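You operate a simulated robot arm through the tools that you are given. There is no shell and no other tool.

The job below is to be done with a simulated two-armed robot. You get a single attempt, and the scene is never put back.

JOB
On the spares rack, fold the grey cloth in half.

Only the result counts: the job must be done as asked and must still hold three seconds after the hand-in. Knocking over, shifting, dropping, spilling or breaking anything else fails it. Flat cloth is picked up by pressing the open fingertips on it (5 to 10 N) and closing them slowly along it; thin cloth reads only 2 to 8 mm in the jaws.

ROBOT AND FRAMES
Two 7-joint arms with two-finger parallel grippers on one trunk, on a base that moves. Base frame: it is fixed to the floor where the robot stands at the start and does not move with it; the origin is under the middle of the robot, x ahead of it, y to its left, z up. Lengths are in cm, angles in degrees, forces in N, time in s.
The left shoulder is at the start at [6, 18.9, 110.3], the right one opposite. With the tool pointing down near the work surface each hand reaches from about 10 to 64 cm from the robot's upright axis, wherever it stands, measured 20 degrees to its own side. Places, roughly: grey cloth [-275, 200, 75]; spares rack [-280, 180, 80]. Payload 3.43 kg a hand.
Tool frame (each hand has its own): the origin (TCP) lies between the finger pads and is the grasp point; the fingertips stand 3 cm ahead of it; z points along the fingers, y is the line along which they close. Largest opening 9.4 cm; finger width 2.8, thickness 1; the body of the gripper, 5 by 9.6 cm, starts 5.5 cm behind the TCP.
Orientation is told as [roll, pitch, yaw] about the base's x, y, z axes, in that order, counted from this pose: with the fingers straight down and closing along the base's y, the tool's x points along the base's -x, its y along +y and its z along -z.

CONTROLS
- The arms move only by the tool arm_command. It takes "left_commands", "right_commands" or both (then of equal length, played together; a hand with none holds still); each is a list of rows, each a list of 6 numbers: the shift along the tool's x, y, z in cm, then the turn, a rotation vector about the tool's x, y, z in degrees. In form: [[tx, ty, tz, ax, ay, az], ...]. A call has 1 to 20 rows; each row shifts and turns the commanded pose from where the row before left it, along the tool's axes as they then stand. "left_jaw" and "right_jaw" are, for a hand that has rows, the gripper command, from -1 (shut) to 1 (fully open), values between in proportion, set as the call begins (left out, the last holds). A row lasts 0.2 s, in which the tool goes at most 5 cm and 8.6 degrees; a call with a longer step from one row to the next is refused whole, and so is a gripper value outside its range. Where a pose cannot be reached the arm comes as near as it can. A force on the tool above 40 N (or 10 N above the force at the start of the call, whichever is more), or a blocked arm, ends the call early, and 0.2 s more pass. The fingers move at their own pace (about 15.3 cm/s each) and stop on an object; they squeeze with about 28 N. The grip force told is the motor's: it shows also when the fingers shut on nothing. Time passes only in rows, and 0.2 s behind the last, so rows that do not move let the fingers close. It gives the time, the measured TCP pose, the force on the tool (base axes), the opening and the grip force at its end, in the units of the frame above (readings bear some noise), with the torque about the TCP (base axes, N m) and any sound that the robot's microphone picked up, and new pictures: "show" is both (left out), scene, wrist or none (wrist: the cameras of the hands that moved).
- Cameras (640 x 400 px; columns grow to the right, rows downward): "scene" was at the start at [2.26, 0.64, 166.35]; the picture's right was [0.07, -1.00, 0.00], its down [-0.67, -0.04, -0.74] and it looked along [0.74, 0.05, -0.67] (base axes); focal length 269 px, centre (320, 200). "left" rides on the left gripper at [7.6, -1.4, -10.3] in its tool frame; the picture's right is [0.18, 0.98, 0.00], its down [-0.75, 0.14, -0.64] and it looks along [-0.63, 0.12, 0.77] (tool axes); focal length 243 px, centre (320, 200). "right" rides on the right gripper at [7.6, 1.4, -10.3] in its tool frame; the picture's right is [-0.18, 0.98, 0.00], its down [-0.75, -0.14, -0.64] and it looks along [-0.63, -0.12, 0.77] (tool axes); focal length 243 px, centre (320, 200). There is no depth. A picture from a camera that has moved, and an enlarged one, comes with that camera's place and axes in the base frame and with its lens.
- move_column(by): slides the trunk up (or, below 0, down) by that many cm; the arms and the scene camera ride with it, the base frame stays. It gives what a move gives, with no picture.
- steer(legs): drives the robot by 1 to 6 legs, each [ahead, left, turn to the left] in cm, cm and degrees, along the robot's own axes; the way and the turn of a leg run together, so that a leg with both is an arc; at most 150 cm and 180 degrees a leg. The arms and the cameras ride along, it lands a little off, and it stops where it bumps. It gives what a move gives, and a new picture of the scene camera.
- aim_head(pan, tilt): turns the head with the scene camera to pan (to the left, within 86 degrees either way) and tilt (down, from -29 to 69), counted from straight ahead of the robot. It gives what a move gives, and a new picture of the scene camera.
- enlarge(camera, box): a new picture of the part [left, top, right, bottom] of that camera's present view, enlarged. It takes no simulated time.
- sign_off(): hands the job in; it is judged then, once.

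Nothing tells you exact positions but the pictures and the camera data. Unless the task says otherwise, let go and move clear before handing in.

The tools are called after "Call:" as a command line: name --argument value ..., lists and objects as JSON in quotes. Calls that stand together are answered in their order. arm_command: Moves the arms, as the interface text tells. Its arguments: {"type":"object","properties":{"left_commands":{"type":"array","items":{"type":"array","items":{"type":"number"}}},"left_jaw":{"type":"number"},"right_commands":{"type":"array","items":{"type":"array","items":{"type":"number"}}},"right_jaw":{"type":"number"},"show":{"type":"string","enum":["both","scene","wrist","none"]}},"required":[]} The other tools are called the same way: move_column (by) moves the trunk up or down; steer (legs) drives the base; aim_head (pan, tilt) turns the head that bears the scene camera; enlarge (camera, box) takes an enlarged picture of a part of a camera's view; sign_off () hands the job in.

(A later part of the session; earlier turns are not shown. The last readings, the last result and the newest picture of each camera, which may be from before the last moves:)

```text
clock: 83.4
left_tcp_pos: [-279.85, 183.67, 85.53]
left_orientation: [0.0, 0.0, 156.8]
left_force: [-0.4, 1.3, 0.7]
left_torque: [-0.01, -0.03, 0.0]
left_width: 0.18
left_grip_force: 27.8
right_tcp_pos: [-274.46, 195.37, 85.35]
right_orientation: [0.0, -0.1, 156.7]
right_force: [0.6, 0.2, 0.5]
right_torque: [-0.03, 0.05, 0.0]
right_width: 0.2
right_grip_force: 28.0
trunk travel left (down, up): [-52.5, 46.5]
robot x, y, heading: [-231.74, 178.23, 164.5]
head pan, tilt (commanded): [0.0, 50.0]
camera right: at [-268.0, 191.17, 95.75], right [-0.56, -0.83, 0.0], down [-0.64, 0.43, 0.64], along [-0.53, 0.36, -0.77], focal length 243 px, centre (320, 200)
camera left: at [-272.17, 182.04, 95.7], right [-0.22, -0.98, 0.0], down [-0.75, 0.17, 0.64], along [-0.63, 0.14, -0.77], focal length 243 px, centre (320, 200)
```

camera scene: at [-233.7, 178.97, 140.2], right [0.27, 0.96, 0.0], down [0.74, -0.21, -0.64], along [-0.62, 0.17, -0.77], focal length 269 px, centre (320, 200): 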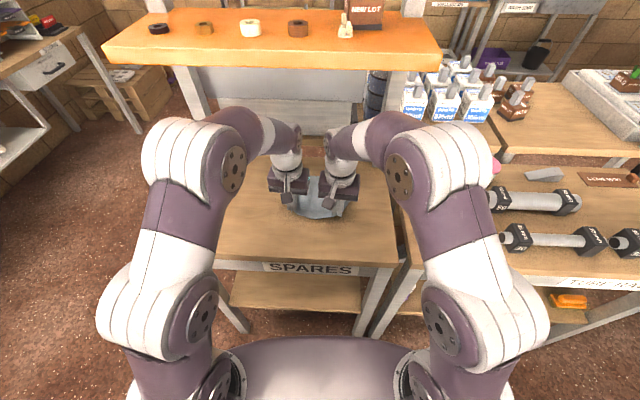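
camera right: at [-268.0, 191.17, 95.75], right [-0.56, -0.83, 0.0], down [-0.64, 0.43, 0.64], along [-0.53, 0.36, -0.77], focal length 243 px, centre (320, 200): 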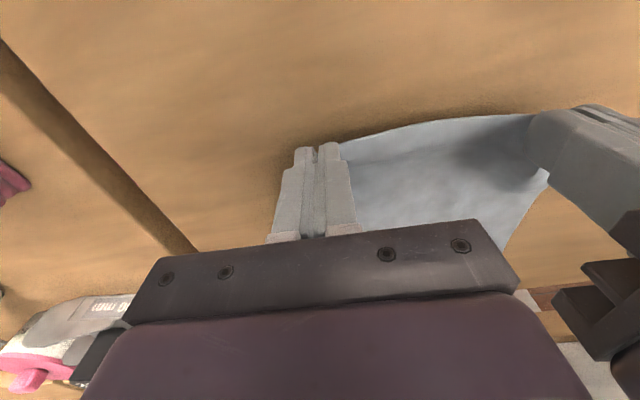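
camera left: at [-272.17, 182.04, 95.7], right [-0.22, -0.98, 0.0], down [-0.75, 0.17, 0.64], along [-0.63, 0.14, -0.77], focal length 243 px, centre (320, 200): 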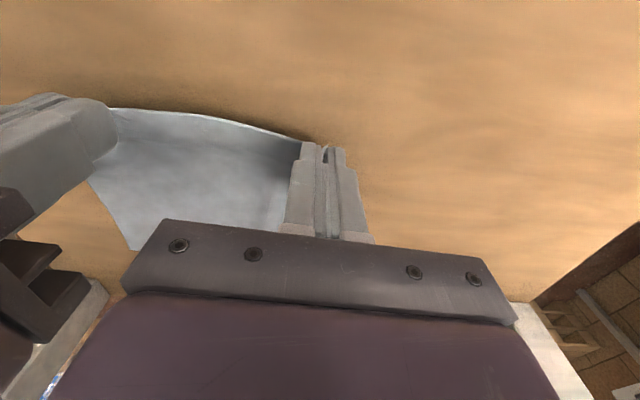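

The edge is nearly straight now. I'll carry it up and over toward the back in an arc with a slight forward tilt, stopping just past the middle to check.

Call:
arm_command --left_commands '[[-0.9, 0.1, -0.85, 0, 0, 0], [-0.921, 0.1, -0.799, 0, -1.5, 0], [-0.937, 0, -0.573, 0, -1.5, 0], [-0.946, 0, -0.446, 0, -1.5, 0], [-1.042, 0, -0.212, 0, -1.5, 0], [-1.036, 0, -0.082, 0, -1.5, 0], [-1.013, 0, 0.144, 0, -1.5, 0], [0, 0, 0, 0, 0, 0]]' --right_commands '[[-0.9, -0.1, -0.85, 0, 0, 0], [-0.921, -0.1, -0.799, 0, -1.5, 0], [-0.937, 0, -0.573, 0, -1.5, 0], [-0.946, 0, -0.446, 0, -1.5, 0], [-1.042, 0, -0.212, 0, -1.5, 0], [-1.036, 0, -0.082, 0, -1.5, 0], [-1.013, 0, 0.144, 0, -1.5, 0], [0, 0, 0, 0, 0, 0]]' --show "both"

```text
clock: 85.2
left_tcp_pos: [-286.05, 186.09, 88.53]
left_orientation: [0.1, -9.0, 156.7]
left_force: [2.0, 4.0, 0.5]
left_torque: [0.13, -0.06, -0.03]
left_width: 0.19
left_grip_force: 28.4
right_tcp_pos: [-280.48, 198.23, 88.65]
right_orientation: [0.0, -8.9, 156.8]
right_force: [-1.6, -3.5, 0.1]
right_torque: [-0.12, 0.03, 0.05]
right_width: 0.21
right_grip_force: 28.4
trunk travel left (down, up): [-52.5, 46.5]
robot x, y, heading: [-231.95, 178.13, 164.3]
head pan, tilt (commanded): [0.0, 50.0]
camera scene: at [-233.67, 178.96, 140.2], right [0.27, 0.96, 0.0], down [0.74, -0.21, -0.64], along [-0.62, 0.17, -0.77], focal length 269 px, centre (320, 200)
camera right: at [-272.62, 193.35, 97.7], right [-0.56, -0.83, 0.03], down [-0.54, 0.38, 0.75], along [-0.64, 0.4, -0.66], focal length 243 px, centre (320, 200)
camera left: at [-277.1, 183.88, 97.5], right [-0.22, -0.97, -0.03], down [-0.65, 0.13, 0.75], along [-0.73, 0.19, -0.66], focal length 243 px, centre (320, 200)
```

scene: 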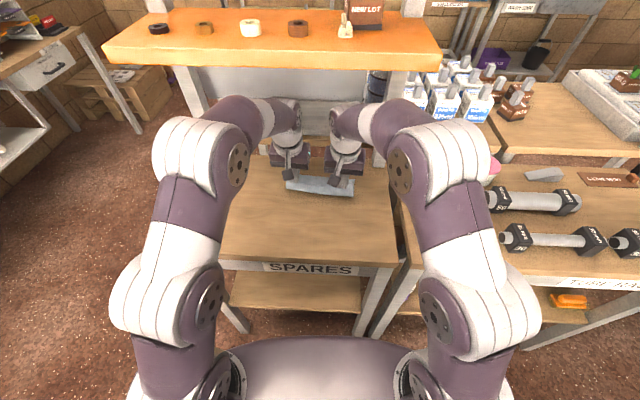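
right: 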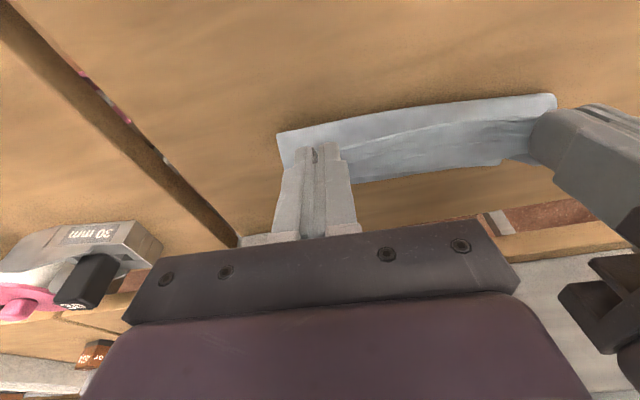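
left: 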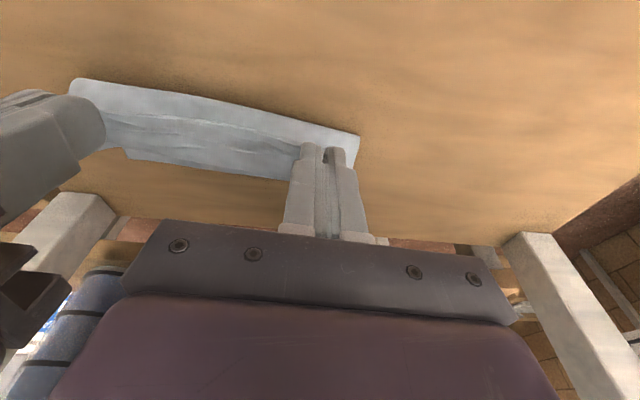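

The flap stands upright over the middle, straight and held at both corners. The back edge has not moved. I'll ease the sideways pull slightly and lay the flap down toward the back edge.

Call:
arm_command --left_commands '[[-0.992, -0.1, 0.271, 0, -1.5, 0], [-0.93, 0, 0.595, 0, -1.5, 0], [-0.853, 0, 0.914, 0, -1.5, 0], [-0.684, 0, 1.109, 0, -1.5, 0], [-0.6105, 0, 1.199, 0, 0, 0], [0, 0, 0, 0, 0, 0]]' --right_commands '[[-0.992, 0.1, 0.271, 0, -1.5, 0], [-0.93, 0, 0.595, 0, -1.5, 0], [-0.853, 0, 0.914, 0, -1.5, 0], [-0.684, 0, 1.109, 0, -1.5, 0], [-0.6105, 0, 1.199, 0, 0, 0], [0, 0, 0, 0, 0, 0]]' --show "both"

```text
clock: 86.6
left_tcp_pos: [-290.55, 188.17, 85.56]
left_orientation: [-0.1, -15.0, 156.7]
left_force: [0.5, -0.4, -0.1]
left_torque: [0.0, -0.01, 0.02]
left_width: 0.2
left_grip_force: 28.1
right_tcp_pos: [-285.1, 200.22, 85.59]
right_orientation: [0.0, -15.0, 156.7]
right_force: [-1.0, -0.3, 0.5]
right_torque: [-0.01, 0.04, 0.01]
right_width: 0.21
right_grip_force: 28.1
trunk travel left (down, up): [-52.5, 46.5]
robot x, y, heading: [-231.57, 178.53, 164.7]
head pan, tilt (commanded): [0.0, 50.0]
camera scene: at [-233.63, 178.95, 140.21], right [0.27, 0.96, 0.0], down [0.74, -0.21, -0.64], along [-0.62, 0.17, -0.77], focal length 269 px, centre (320, 200)
camera right: at [-276.46, 194.87, 93.68], right [-0.55, -0.83, 0.05], down [-0.46, 0.35, 0.82], along [-0.7, 0.43, -0.58], focal length 243 px, centre (320, 200)
camera left: at [-280.71, 185.64, 93.36], right [-0.23, -0.97, -0.05], down [-0.57, 0.09, 0.82], along [-0.79, 0.21, -0.58], focal length 243 px, centre (320, 200)
```

scene: 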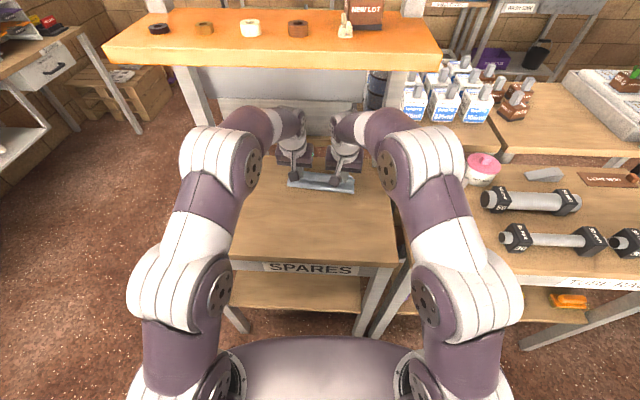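
right: 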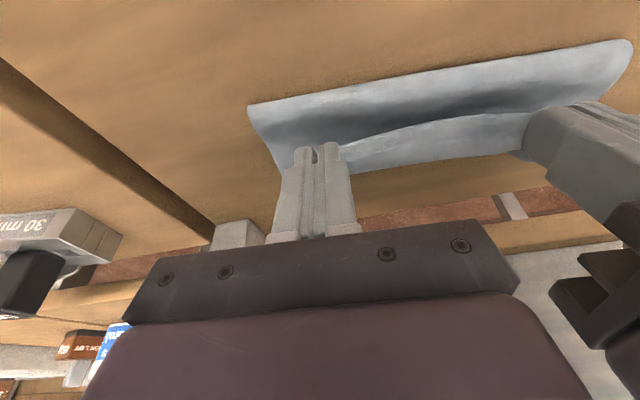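
left: 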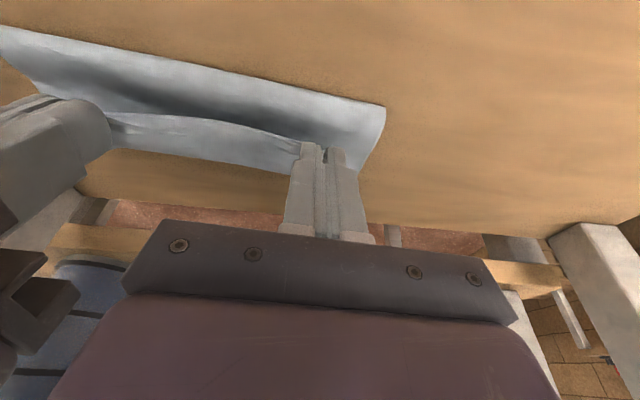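

The flap is coming down; its very edge is curled back a little where the pads hold it. I'll lower it to just above the table and then look before letting go.

Call:
arm_command --left_commands '[[-0.347, 0, 1.025, 0, 0, 0], [-0.134, 0, 0.657, 0, 0, 0], [0.05, 0, 0.2, 0, 0, 0], [0, 0, 0, 0, 0, 0]]' --right_commands '[[-0.347, 0, 1.025, 0, 0, 0], [-0.134, 0, 0.657, 0, 0, 0], [0.05, 0, 0.2, 0, 0, 0], [0, 0, 0, 0, 0, 0]]' --show "both"

```text
clock: 87.6
left_tcp_pos: [-291.43, 188.45, 83.8]
left_orientation: [0.1, -15.0, 156.6]
left_force: [-0.1, 0.4, 0.8]
left_torque: [0.01, 0.0, 0.04]
left_width: 0.22
left_grip_force: 27.9
right_tcp_pos: [-285.87, 200.58, 83.59]
right_orientation: [0.0, -15.1, 156.7]
right_force: [1.1, -0.5, 0.1]
right_torque: [0.03, -0.03, 0.03]
right_width: 0.2
right_grip_force: 28.9
trunk travel left (down, up): [-52.5, 46.5]
robot x, y, heading: [-232.05, 178.5, 164.5]
head pan, tilt (commanded): [0.0, 50.0]
camera scene: at [-233.69, 178.97, 140.2], right [0.27, 0.96, 0.0], down [0.74, -0.21, -0.64], along [-0.62, 0.17, -0.77], focal length 269 px, centre (320, 200)
camera right: at [-277.32, 195.16, 91.8], right [-0.55, -0.83, 0.05], down [-0.46, 0.35, 0.82], along [-0.7, 0.43, -0.58], focal length 243 px, centre (320, 200)
camera left: at [-281.61, 185.91, 91.67], right [-0.23, -0.97, -0.05], down [-0.57, 0.09, 0.82], along [-0.79, 0.21, -0.58], focal length 243 px, centre (320, 200)
```

scene: 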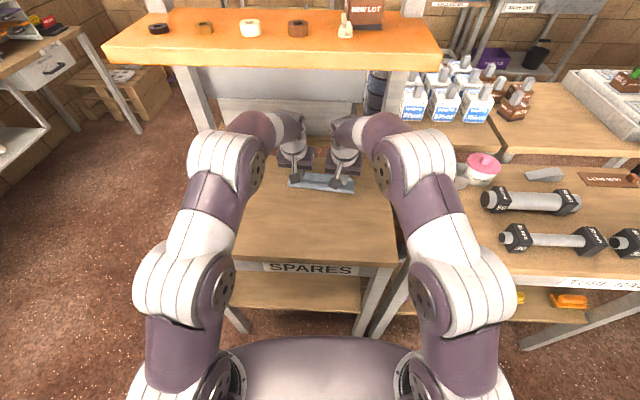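
right: 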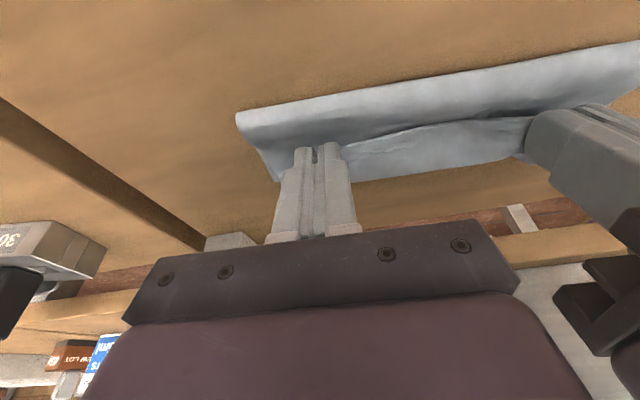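
left: 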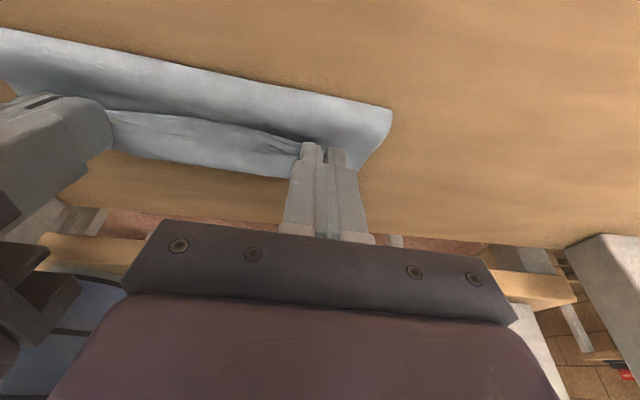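

I'll enlarge the flap edge in the wrist pictures before letting go.

Call:
enlarge --camera "right" --box '[220, 40, 560, 250]'

Call:
enlarge --camera "left" --box '[60, 60, 400, 250]'

Call:
enlarge --camera "scene" --box '[260, 120, 380, 200]'

```text
1.88 times, centred on (390, 145) of right
camera zoom: at [-277.32, 195.16, 91.8], right [-0.55, -0.83, 0.05], down [-0.46, 0.35, 0.82], along [-0.7, 0.43, -0.58], focal length 457 px, centre (188, 304)
```

zoom: 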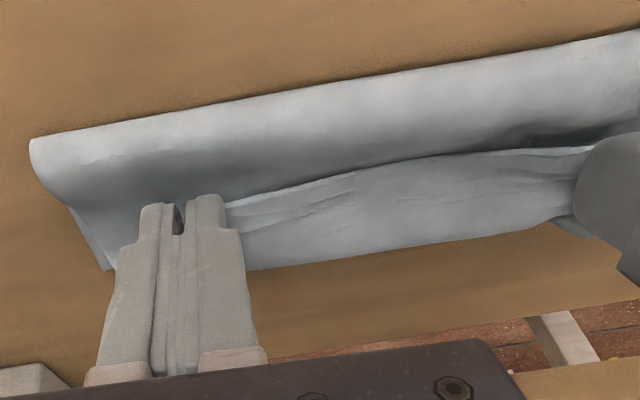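

```text
1.88 times, centred on (230, 155) of left
camera zoom: at [-281.61, 185.91, 91.67], right [-0.23, -0.97, -0.05], down [-0.57, 0.09, 0.82], along [-0.79, 0.21, -0.58], focal length 457 px, centre (489, 285)
```

zoom: 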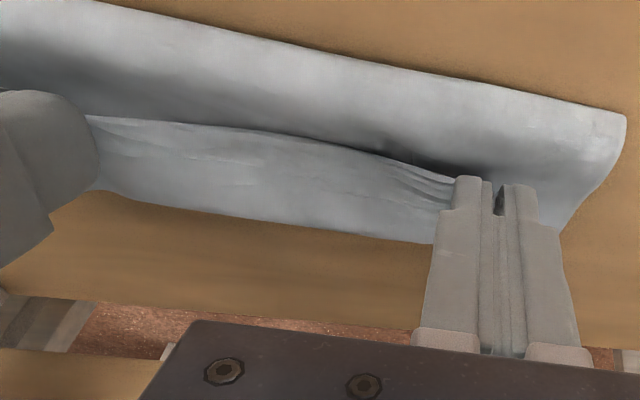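

```text
5.00 times, centred on (320, 160) of scene
camera zoom: at [-233.69, 178.97, 140.2], right [0.27, 0.96, 0.0], down [0.74, -0.21, -0.64], along [-0.62, 0.17, -0.77], focal length 1346 px, centre (320, 400)
```

zoom: 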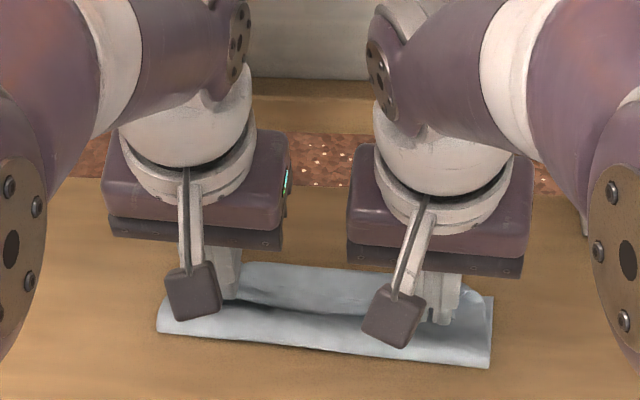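

The flap's held edge is curled back about 3.5 cm, and the fold line has been pulled to about 10 cm from the front, when it should be at 8.3. I'll take the flap back up to upright so the lower half settles flat again, and then lay it down shorter.

Call:
arm_command --left_commands '[[0.321, 0, -1.121, 0, 0, 0], [0.4356, 0, -1.172, 0, 1.5, 0], [0.6105, 0, -0.987, 0, 1.5, 0], [0.677, 0, -0.774, 0, 1.5, 0], [0.831, 0, -0.574, 0, 1.5, 0], [0.863, 0, -0.452, 0, 1.5, 0], [0.9, 0, -0.229, 0, 1.5, 0], [0.916, 0, -0.103, 0, 1.5, 0], [0.3275, 0, 0.0695, 0, 1.5, 0], [0, 0, 0, 0, 0, 0], [0, 0, 0, 0, 0, 0]]' --right_commands '[[0.321, 0, -1.121, 0, 0, 0], [0.4356, 0, -1.172, 0, 1.5, 0], [0.6105, 0, -0.987, 0, 1.5, 0], [0.677, 0, -0.774, 0, 1.5, 0], [0.831, 0, -0.574, 0, 1.5, 0], [0.863, 0, -0.452, 0, 1.5, 0], [0.9, 0, -0.229, 0, 1.5, 0], [0.916, 0, -0.103, 0, 1.5, 0], [0.3275, 0, 0.0695, 0, 1.5, 0], [0, 0, 0, 0, 0, 0], [0, 0, 0, 0, 0, 0]]' --show "both"

Call:
enlarge --camera "scene" --box '[260, 130, 380, 210]'

```text
clock: 90.0
left_tcp_pos: [-284.34, 185.19, 87.01]
left_orientation: [0.0, -3.0, 156.6]
left_force: [0.6, 4.9, -0.2]
left_torque: [0.16, -0.06, 0.01]
left_width: 0.22
left_grip_force: 27.7
left hand out of reach, approached as far as the arm can: row 8, 9
right_tcp_pos: [-279.32, 197.55, 87.63]
right_orientation: [-0.2, -3.0, 156.7]
right_force: [-0.8, -3.8, 0.1]
right_torque: [-0.11, 0.03, 0.03]
right_width: 0.21
right_grip_force: 28.5
trunk travel left (down, up): [-52.5, 46.5]
robot x, y, heading: [-231.71, 178.6, 164.4]
head pan, tilt (commanded): [0.0, 50.0]
camera scene: at [-233.72, 178.97, 140.2], right [0.27, 0.96, 0.0], down [0.74, -0.21, -0.64], along [-0.62, 0.17, -0.77], focal length 269 px, centre (320, 200)
camera right: at [-272.36, 193.13, 97.68], right [-0.56, -0.83, 0.01], down [-0.6, 0.41, 0.68], along [-0.57, 0.37, -0.73], focal length 243 px, centre (320, 200)
camera left: at [-276.24, 183.44, 96.8], right [-0.22, -0.98, -0.01], down [-0.72, 0.15, 0.68], along [-0.66, 0.16, -0.73], focal length 243 px, centre (320, 200)
```

scene: 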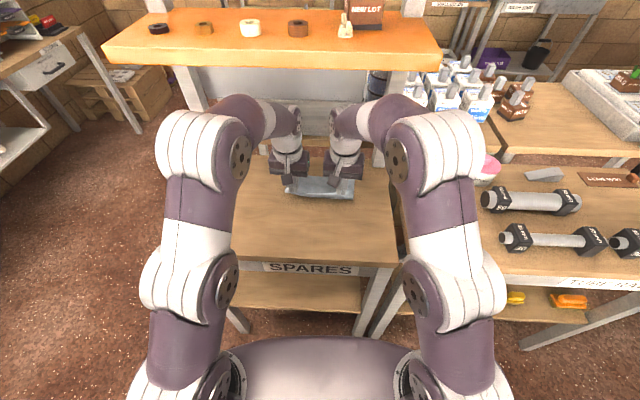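
right: 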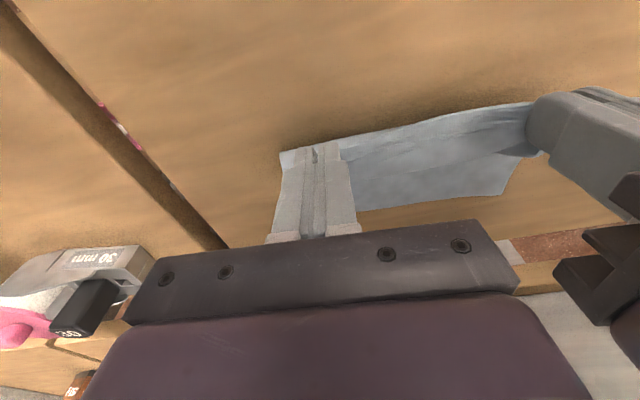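
left: 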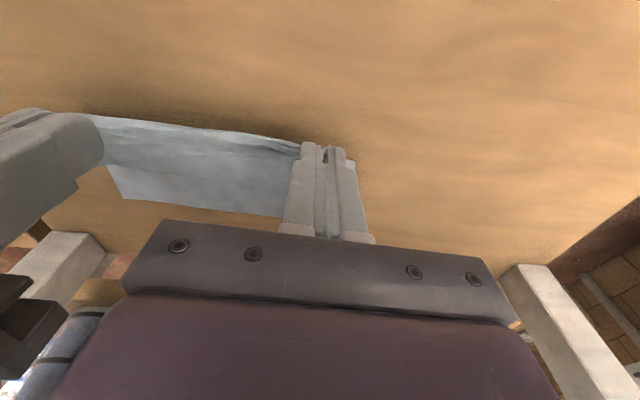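

```text
5.00 times, centred on (320, 170) of scene
camera zoom: at [-233.72, 178.97, 140.2], right [0.27, 0.96, 0.0], down [0.74, -0.21, -0.64], along [-0.62, 0.17, -0.77], focal length 1346 px, centre (320, 350)
```

zoom: 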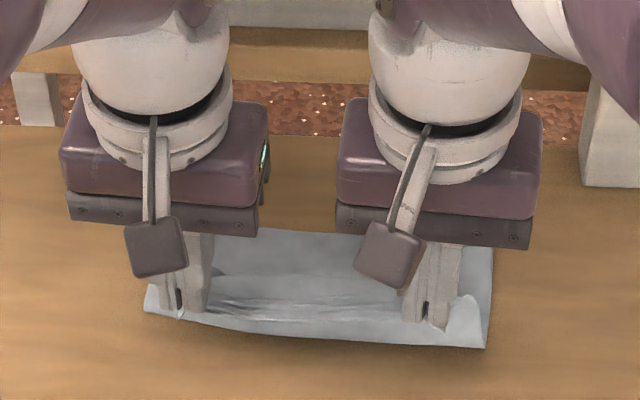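

The flap is upright again and the lower half has settled, with the fold line now at about 8.4 cm, which is the middle. I'll ease the sideways pull and lay the flap down with a shorter reach and a little tilt so the left arm stays in range.

Call:
arm_command --left_commands '[[-0.52, -0.12, 0.032, 0, -1.5, 0], [-0.711, 0, 0.163, 0, -1.5, 0], [-0.686, 0, 0.384, 0, -1.5, 0], [-0.65, 0, 0.601, 0, -1.5, 0], [-0.582, 0, 0.801, 0, 0, 0], [-0.4675, 0, 0.884, 0, 0, 0], [-0.27, 0, 0.853, 0, 0, 0], [-0.088, 0, 0.6, 0, 0, 0], [0, 0, 0, 0, 0, 0]]' --right_commands '[[-0.52, 0.12, 0.032, 0, -1.5, 0], [-0.711, 0, 0.163, 0, -1.5, 0], [-0.686, 0, 0.384, 0, -1.5, 0], [-0.65, 0, 0.601, 0, -1.5, 0], [-0.582, 0, 0.801, 0, 0, 0], [-0.4675, 0, 0.884, 0, 0, 0], [-0.27, 0, 0.853, 0, 0, 0], [-0.088, 0, 0.6, 0, 0, 0], [0, 0, 0, 0, 0, 0]]' --show "both"

Call:
enlarge --camera "scene" --box '[260, 130, 380, 210]'

Call:
enlarge --camera "right" --box '[220, 40, 560, 250]'

```text
clock: 92.0
left_tcp_pos: [-288.41, 187.15, 83.4]
left_orientation: [0.0, -9.1, 156.6]
left_force: [0.7, -1.3, 6.7]
left_torque: [-0.02, -0.08, 0.01]
left_width: 0.22
left_grip_force: 28.1
right_tcp_pos: [-283.54, 199.18, 84.1]
right_orientation: [-0.1, -9.1, 156.7]
right_force: [0.2, -0.1, -0.4]
right_torque: [-0.02, -0.02, -0.01]
right_width: 0.18
right_grip_force: 27.7
trunk travel left (down, up): [-52.5, 46.5]
robot x, y, heading: [-231.97, 178.44, 164.6]
head pan, tilt (commanded): [0.0, 50.0]
camera scene: at [-233.61, 178.96, 140.22], right [0.27, 0.96, 0.0], down [0.74, -0.21, -0.64], along [-0.62, 0.17, -0.77], focal length 269 px, centre (320, 200)
camera right: at [-275.77, 194.36, 93.24], right [-0.56, -0.83, 0.03], down [-0.54, 0.38, 0.75], along [-0.64, 0.4, -0.66], focal length 243 px, centre (320, 200)
camera left: at [-279.4, 184.95, 92.2], right [-0.22, -0.97, -0.03], down [-0.65, 0.12, 0.75], along [-0.73, 0.19, -0.66], focal length 243 px, centre (320, 200)
```

scene: 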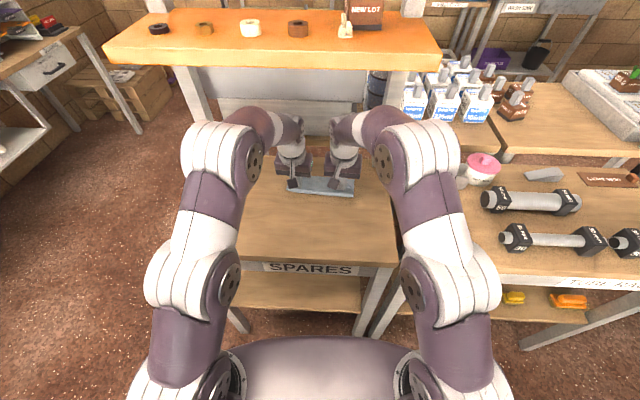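
right: 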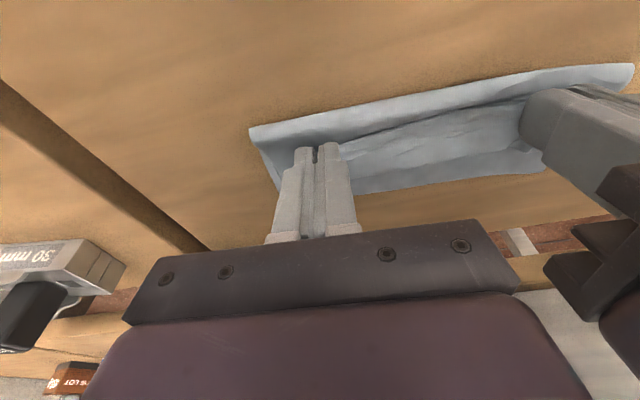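
left: 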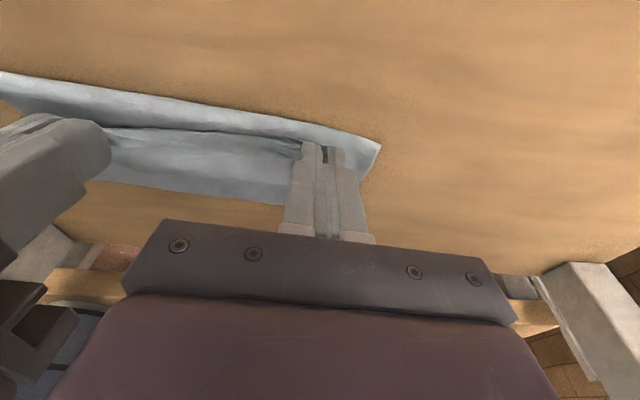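

```text
5.00 times, centred on (320, 170) of scene
camera zoom: at [-233.61, 178.96, 140.22], right [0.27, 0.96, 0.0], down [0.74, -0.21, -0.64], along [-0.62, 0.17, -0.77], focal length 1346 px, centre (320, 350)
```

zoom: 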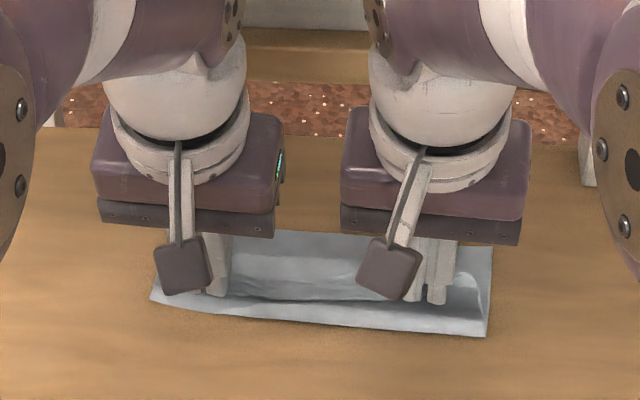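

```text
1.88 times, centred on (390, 145) of right
camera zoom: at [-275.77, 194.36, 93.24], right [-0.56, -0.83, 0.03], down [-0.54, 0.38, 0.75], along [-0.64, 0.4, -0.66], focal length 457 px, centre (188, 304)
```

zoom: 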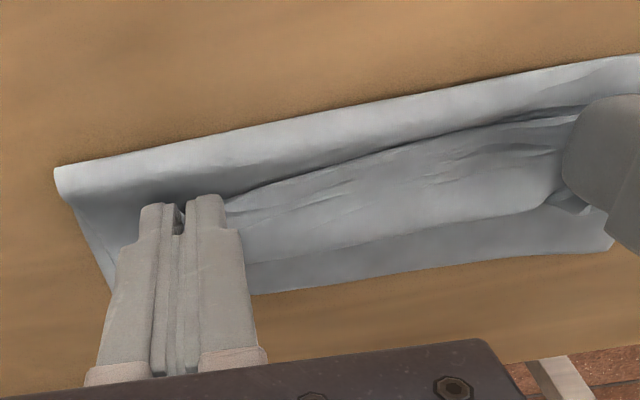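

Now the fold line is at about 8.4 cm, and the curled-back hem lies on top, running from about 9 to 13.4 cm. The lower half shows to the back edge at about 16.3. I'll level the hands, open the jaws, and see how the hem relaxes.

Call:
arm_command --left_commands '[[0, 0, -0.15, 0, 0, 0], [0, 0, 0, 0, 0, 0]]' --right_commands '[[0, 0, 0.3, 0, 0, 0], [0, 0, 0.15, 0, 0, 0]]' --show "none"

Call:
arm_command --left_commands '[[0, 0, 0, 0, 0, 0], [0, 0, 0, 0, 0, 0], [0, 0, 0, 0, 0, 0]]' --right_commands '[[0, 0, 0, 0, 0, 0], [0, 0, 0, 0, 0, 0], [0, 0, 0, 0, 0, 0]]' --left_jaw -0.4 --right_jaw -0.4 --show "wrist"

Call:
enlarge --camera "right" --box '[220, 40, 560, 250]'

Call:
enlarge --camera "left" --box '[60, 60, 400, 250]'

```text
clock: 92.6
left_tcp_pos: [-288.36, 187.22, 83.38]
left_orientation: [0.0, -9.1, 156.6]
left_force: [-0.2, 0.3, 0.5]
left_torque: [0.05, -0.02, 0.0]
left_width: 0.19
left_grip_force: 27.8
right_tcp_pos: [-283.83, 199.45, 83.66]
right_orientation: [0.0, -9.0, 156.6]
right_force: [-0.7, 0.0, 0.0]
right_torque: [-0.02, 0.03, 0.02]
right_width: 0.19
right_grip_force: 27.3
trunk travel left (down, up): [-52.5, 46.5]
robot x, y, heading: [-231.85, 177.97, 164.5]
head pan, tilt (commanded): [0.0, 50.0]
```

```text
clock: 93.4
left_tcp_pos: [-288.46, 187.15, 83.44]
left_orientation: [-0.1, -8.9, 156.7]
left_force: [0.2, -0.7, 0.2]
left_torque: [-0.02, -0.03, 0.0]
left_width: 2.84
left_grip_force: 0.1
right_tcp_pos: [-283.78, 199.29, 83.67]
right_orientation: [0.0, -9.0, 156.7]
right_force: [-0.7, 0.1, -0.2]
right_torque: [0.0, -0.01, 0.0]
right_width: 2.82
right_grip_force: 0.1
trunk travel left (down, up): [-52.5, 46.5]
robot x, y, heading: [-231.52, 178.65, 164.2]
head pan, tilt (commanded): [0.0, 50.0]
camera right: at [-275.92, 194.41, 92.76], right [-0.56, -0.83, 0.03], down [-0.54, 0.38, 0.75], along [-0.64, 0.4, -0.66], focal length 243 px, centre (320, 200)
camera left: at [-279.41, 184.99, 92.34], right [-0.22, -0.97, -0.03], down [-0.65, 0.13, 0.75], along [-0.73, 0.19, -0.66], focal length 243 px, centre (320, 200)
```

right: 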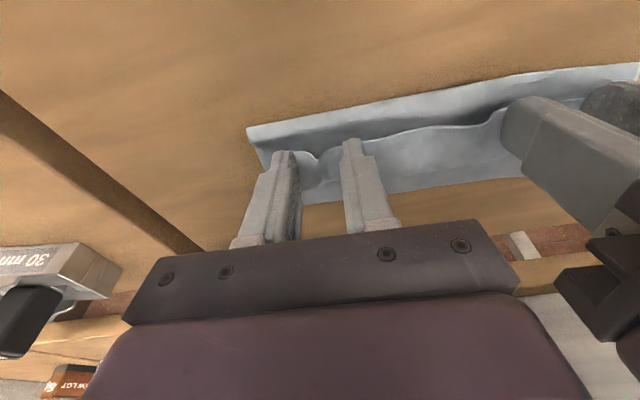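
left: 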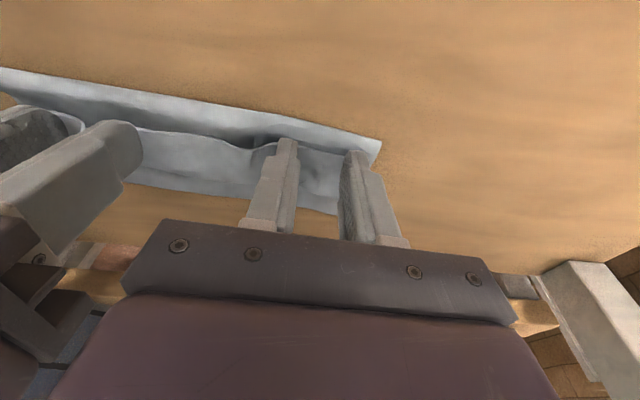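

```text
1.88 times, centred on (390, 145) of right
camera zoom: at [-275.92, 194.41, 92.76], right [-0.56, -0.83, 0.03], down [-0.54, 0.38, 0.75], along [-0.64, 0.4, -0.66], focal length 457 px, centre (188, 304)
```

zoom: 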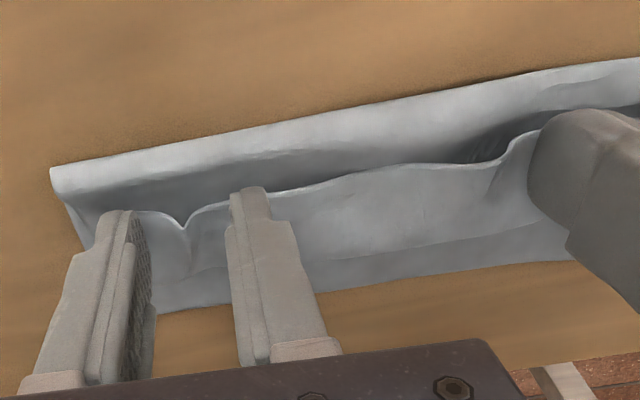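

```text
1.88 times, centred on (230, 155) of left
camera zoom: at [-279.41, 184.99, 92.34], right [-0.22, -0.97, -0.03], down [-0.65, 0.13, 0.75], along [-0.73, 0.19, -0.66], focal length 457 px, centre (489, 285)
```

zoom: 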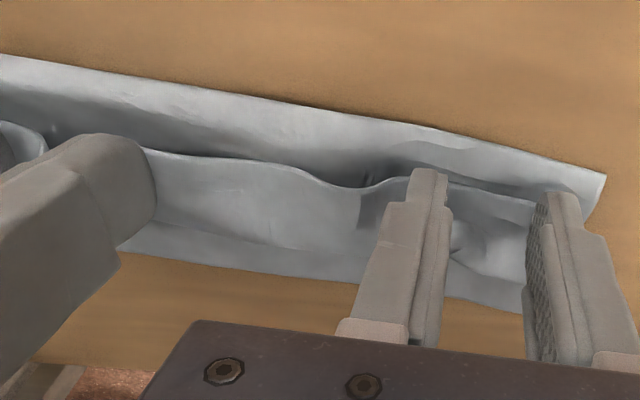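

The jaws are open and the hem's free edge has sprung up a little. I'll lift both hands straight up 4 cm and back toward me, then look at how it lies.

Call:
arm_command --left_commands '[[0, 0, -0.7, 0, 0, 0], [0.15, 0, -1.2, 0, 0, 0], [0.2, 0, -1.2, 0, 0, 0], [1.0, 0, -1.0, 0, 0, 0], [2.0, 0, -0.5, 0, 0, 0], [2.0, 0, 0, 0, 0, 0], [0, 0, 0, 0, 0, 0]]' --right_commands '[[0, 0, -0.7, 0, 0, 0], [0.15, 0, -1.2, 0, 0, 0], [0.2, 0, -1.2, 0, 0, 0], [1.0, 0, -1.0, 0, 0, 0], [2.0, 0, -0.5, 0, 0, 0], [2.0, 0, 0, 0, 0, 0], [0, 0, 0, 0, 0, 0]]' --show "both"

Call:
enlarge --camera "scene" --box '[260, 130, 380, 210]'

Call:
enlarge --camera "right" --box '[220, 60, 560, 272]'

Call:
enlarge --camera "left" --box '[60, 60, 400, 272]'

```text
clock: 95.0
left_tcp_pos: [-282.89, 184.85, 87.29]
left_orientation: [0.0, -9.1, 156.6]
left_force: [-0.2, -0.6, -0.5]
left_torque: [-0.02, 0.0, 0.05]
left_width: 2.83
left_grip_force: 0.2
right_tcp_pos: [-278.3, 197.08, 87.36]
right_orientation: [0.0, -9.0, 156.8]
right_force: [0.5, 0.0, -0.4]
right_torque: [0.01, -0.01, 0.01]
right_width: 2.81
right_grip_force: 0.1
trunk travel left (down, up): [-52.5, 46.5]
robot x, y, heading: [-231.84, 178.23, 164.7]
head pan, tilt (commanded): [0.0, 50.0]
camera scene: at [-233.77, 178.99, 140.2], right [0.27, 0.96, 0.0], down [0.74, -0.21, -0.64], along [-0.62, 0.17, -0.77], focal length 269 px, centre (320, 200)
camera right: at [-270.55, 192.19, 96.52], right [-0.56, -0.83, 0.03], down [-0.54, 0.38, 0.75], along [-0.64, 0.4, -0.66], focal length 243 px, centre (320, 200)
camera left: at [-273.83, 182.67, 96.17], right [-0.22, -0.97, -0.03], down [-0.65, 0.13, 0.75], along [-0.73, 0.19, -0.66], focal length 243 px, centre (320, 200)
```

scene: 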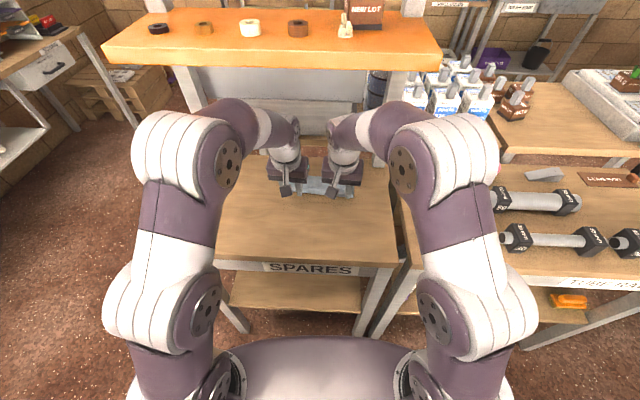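
right: 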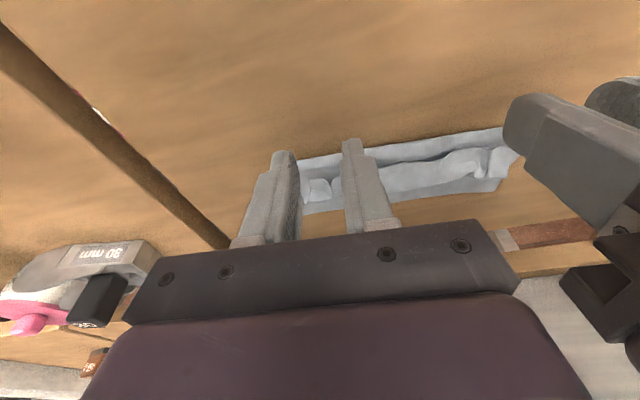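
left: 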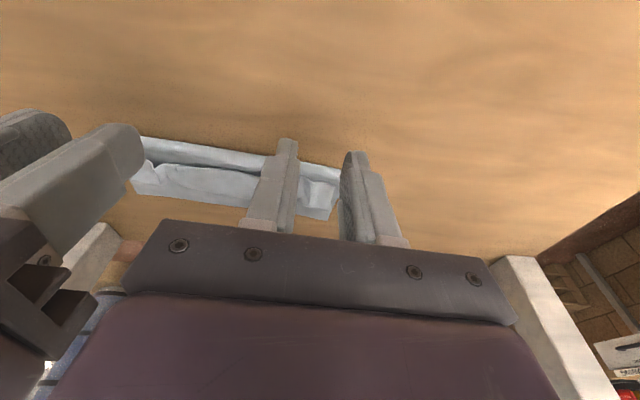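

```text
5.00 times, centred on (320, 170) of scene
camera zoom: at [-233.77, 178.99, 140.2], right [0.27, 0.96, 0.0], down [0.74, -0.21, -0.64], along [-0.62, 0.17, -0.77], focal length 1346 px, centre (320, 350)
```

zoom: 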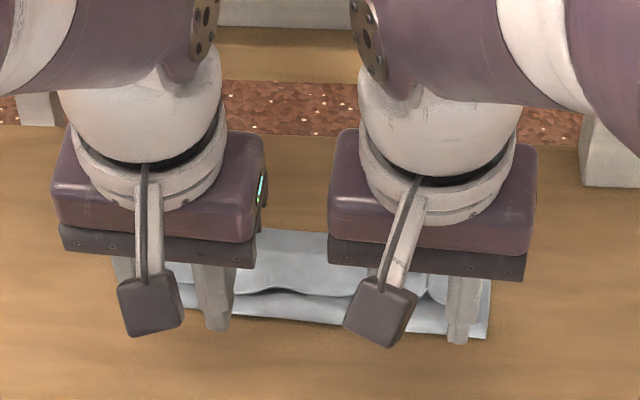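

```text
1.88 times, centred on (390, 166) of right
camera zoom: at [-270.55, 192.19, 96.52], right [-0.56, -0.83, 0.03], down [-0.54, 0.38, 0.75], along [-0.64, 0.4, -0.66], focal length 457 px, centre (188, 264)
```

zoom: 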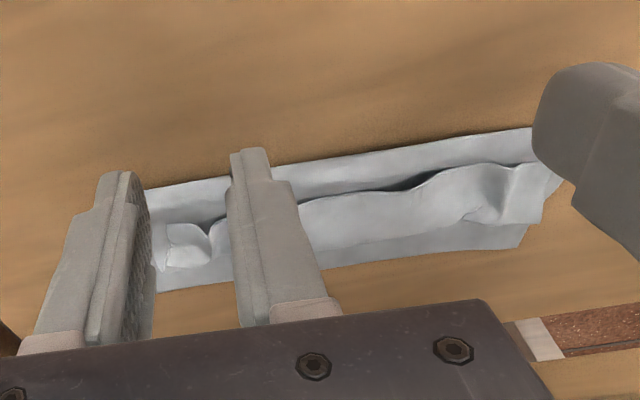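

```text
1.88 times, centred on (230, 166) of left
camera zoom: at [-273.83, 182.67, 96.17], right [-0.22, -0.97, -0.03], down [-0.65, 0.13, 0.75], along [-0.73, 0.19, -0.66], focal length 457 px, centre (489, 264)
```

zoom: 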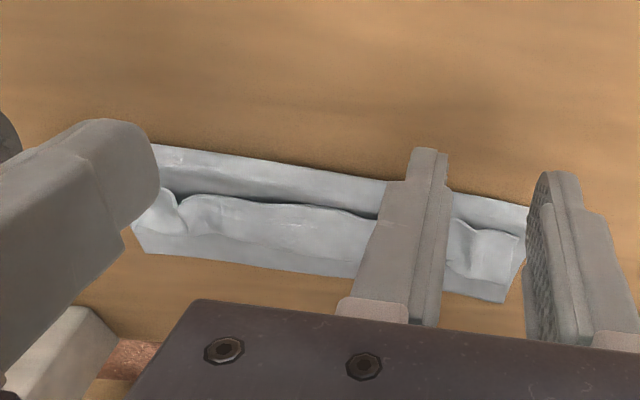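

The hem still lies curled toward me along the whole edge. I'll back the hands out further to get a clear view.

Call:
arm_command --left_commands '[[2.5, 0.6, -0.3, 0, 1.5, 0], [2.5, 0.6, -0.3, 0, 1.5, 0], [2.5, 0.6, -0.3, 0, 1.5, 0], [2.0, 0.6, 0, 0, 1.5, 0], [1.0, 0.6, 0, 0, 1.5, 0], [0, 0, 0, 0, 1.5, 0]]' --right_commands '[[2.5, -0.6, -0.3, 0, 1.5, 0], [2.5, -0.6, -0.3, 0, 1.5, 0], [2.5, -0.6, -0.3, 0, 1.5, 0], [2.0, -0.6, 0, 0, 1.5, 0], [1.0, -0.6, 0, 0, 1.5, 0], [0, 0, 0, 0, 1.5, 0]]' --show "both"

Call:
enlarge --camera "scene" --box '[270, 140, 370, 210]'

```text
clock: 96.4
left_tcp_pos: [-274.45, 177.82, 86.9]
left_orientation: [0.0, 0.0, 156.7]
left_force: [-0.4, 0.1, 0.4]
left_torque: [0.0, -0.02, -0.03]
left_width: 2.8
left_grip_force: 0.0
right_tcp_pos: [-267.5, 195.61, 87.13]
right_orientation: [0.0, 0.1, 156.6]
right_force: [0.3, 0.3, -0.7]
right_torque: [0.02, -0.03, 0.04]
right_width: 2.83
right_grip_force: 0.0
trunk travel left (down, up): [-52.5, 46.5]
robot x, y, heading: [-232.0, 178.59, 164.3]
head pan, tilt (commanded): [0.0, 50.0]
camera scene: at [-233.76, 178.99, 140.2], right [0.27, 0.96, 0.0], down [0.74, -0.21, -0.64], along [-0.62, 0.17, -0.77], focal length 269 px, centre (320, 200)
camera right: at [-260.95, 191.27, 97.56], right [-0.56, -0.83, 0.0], down [-0.64, 0.43, 0.64], along [-0.53, 0.36, -0.77], focal length 243 px, centre (320, 200)
camera left: at [-266.9, 176.28, 97.1], right [-0.22, -0.98, 0.0], down [-0.75, 0.17, 0.64], along [-0.63, 0.14, -0.77], focal length 243 px, centre (320, 200)
```

scene: 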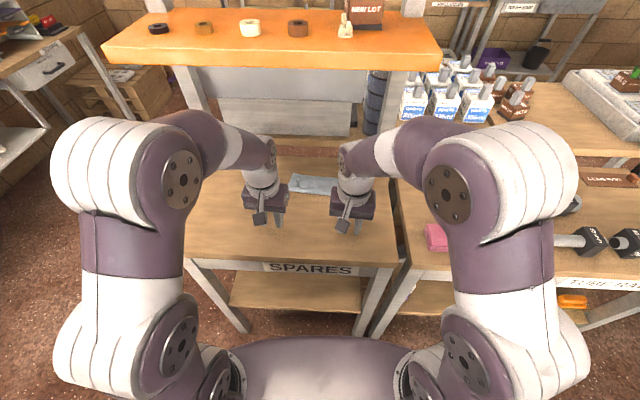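
right: 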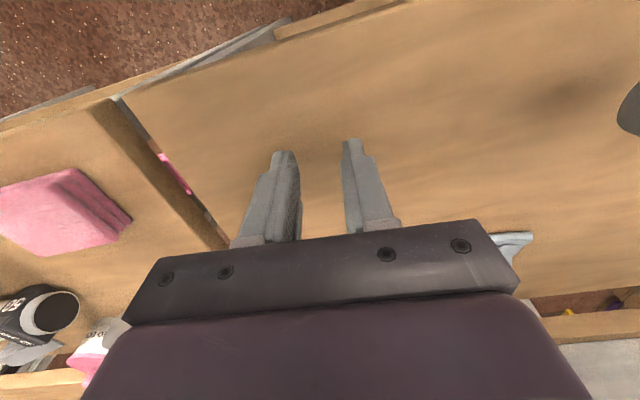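
left: 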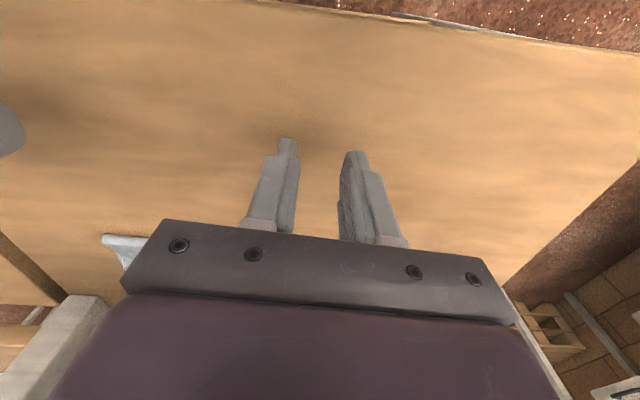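

```text
5.71 times, centred on (320, 175) of scene
camera zoom: at [-233.76, 178.99, 140.2], right [0.27, 0.96, 0.0], down [0.74, -0.21, -0.64], along [-0.62, 0.17, -0.77], focal length 1538 px, centre (320, 343)
```

zoom: 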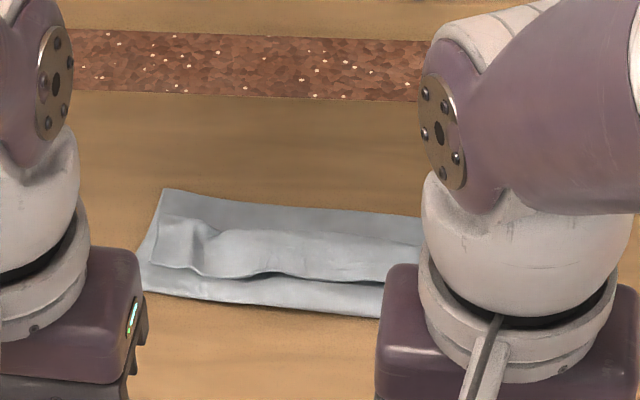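

Clear view: the fold line is near 8.7 cm, and a hem about 4 cm long lies curled toward me on top, with its free edge raised about 1–1.5 cm. I'll use the open fingers as a low wall just above the lower flap, push that edge away from me so the hem flips over, and first move into the starting place.

Call:
arm_command --left_commands '[[-2.0, -0.5, 0.9, 0, 0, 0], [-2.5, -0.6, 0, 0, 0, 0], [-2.5, -0.6, 0, 0, 0, 0], [-2.5, -0.6, 0, 0, 0, 0], [-2.0, -0.6, 0, 0, 0, 0], [-1.3, -0.46, 0, 0, 0, 0], [0, 0, 0, 0, 0, 0]]' --right_commands '[[-2.0, 0.6, 1.1, 0, 0, 0], [-2.5, 0.7, 0, 0, 0, 0], [-2.5, 0.7, 0, 0, 0, 0], [-2.5, 0.7, 0, 0, 0, 0], [-1.7, 0.6, 0, 0, 0, 0], [-0.8, 0.42, 0, 0, 0, 0], [0, 0, 0, 0, 0, 0]]' --left_jaw -0.106 --right_jaw -0.106 --show "wrist"

Call:
enlarge --camera "right" --box '[220, 60, 560, 272]'

Call:
enlarge --camera "left" --box '[60, 60, 400, 272]'

```text
clock: 98.0
left_tcp_pos: [-283.52, 185.04, 84.94]
left_orientation: [0.0, 0.0, 156.7]
left_force: [0.8, -0.3, 0.8]
left_torque: [-0.03, -0.05, -0.01]
left_width: 4.18
left_grip_force: 0.1
left hand out of reach, approached as far as the arm can: row 5, 6
right_tcp_pos: [-279.23, 197.07, 85.1]
right_orientation: [0.0, 0.0, 156.7]
right_force: [0.4, -0.4, 1.0]
right_torque: [0.0, -0.03, 0.01]
right_width: 4.22
right_grip_force: 0.0
right hand out of reach, approached as far as the arm can: row 5, 6
trunk travel left (down, up): [-52.5, 46.5]
robot x, y, heading: [-231.86, 178.45, 164.4]
head pan, tilt (commanded): [0.0, 50.0]
camera right: at [-272.77, 192.69, 95.53], right [-0.56, -0.83, 0.0], down [-0.64, 0.43, 0.64], along [-0.53, 0.36, -0.77], focal length 243 px, centre (320, 200)
camera left: at [-275.86, 183.44, 95.1], right [-0.22, -0.98, 0.0], down [-0.75, 0.17, 0.64], along [-0.63, 0.14, -0.77], focal length 243 px, centre (320, 200)
```

right: 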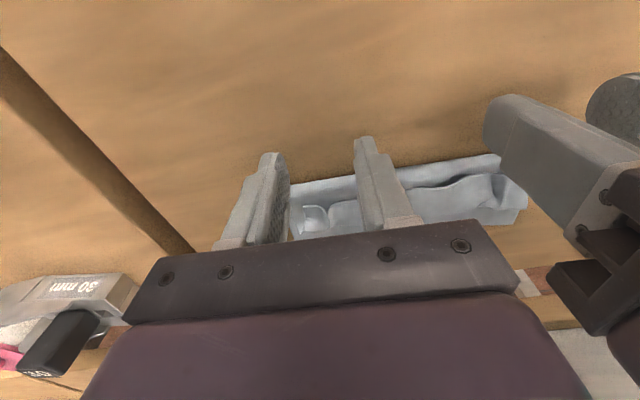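
left: 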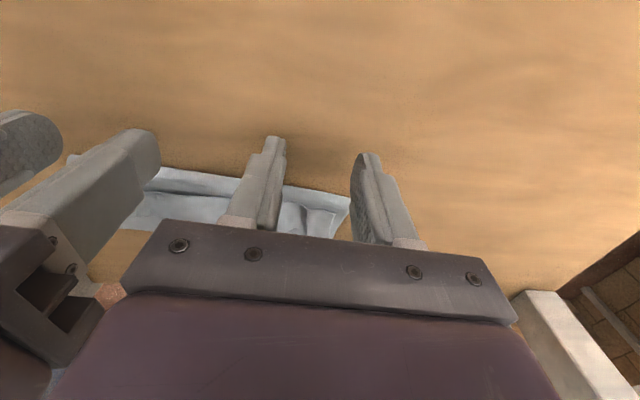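

```text
1.88 times, centred on (390, 166) of right
camera zoom: at [-272.77, 192.69, 95.53], right [-0.56, -0.83, 0.0], down [-0.64, 0.43, 0.64], along [-0.53, 0.36, -0.77], focal length 457 px, centre (188, 264)
```

zoom: 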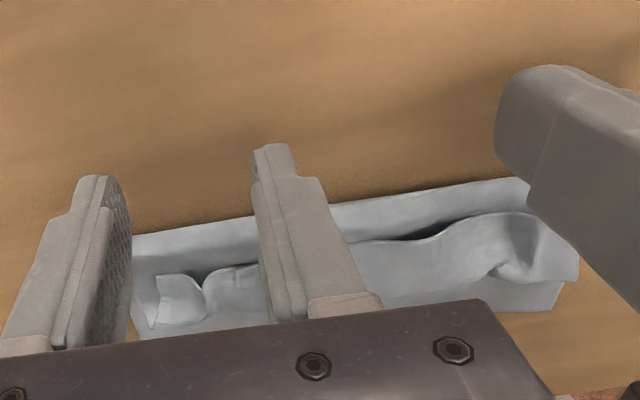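

```text
1.88 times, centred on (230, 166) of left
camera zoom: at [-275.86, 183.44, 95.1], right [-0.22, -0.98, 0.0], down [-0.75, 0.17, 0.64], along [-0.63, 0.14, -0.77], focal length 457 px, centre (489, 264)
```

zoom: 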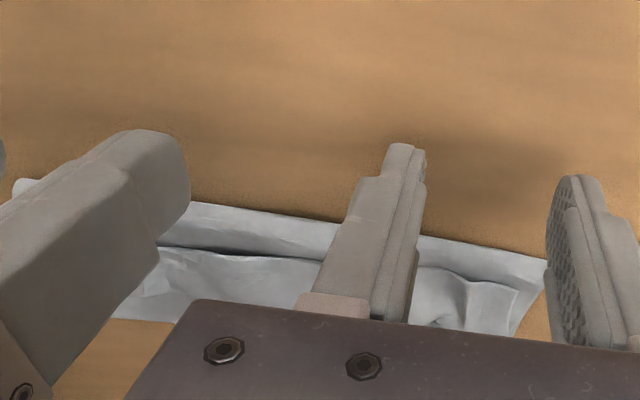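

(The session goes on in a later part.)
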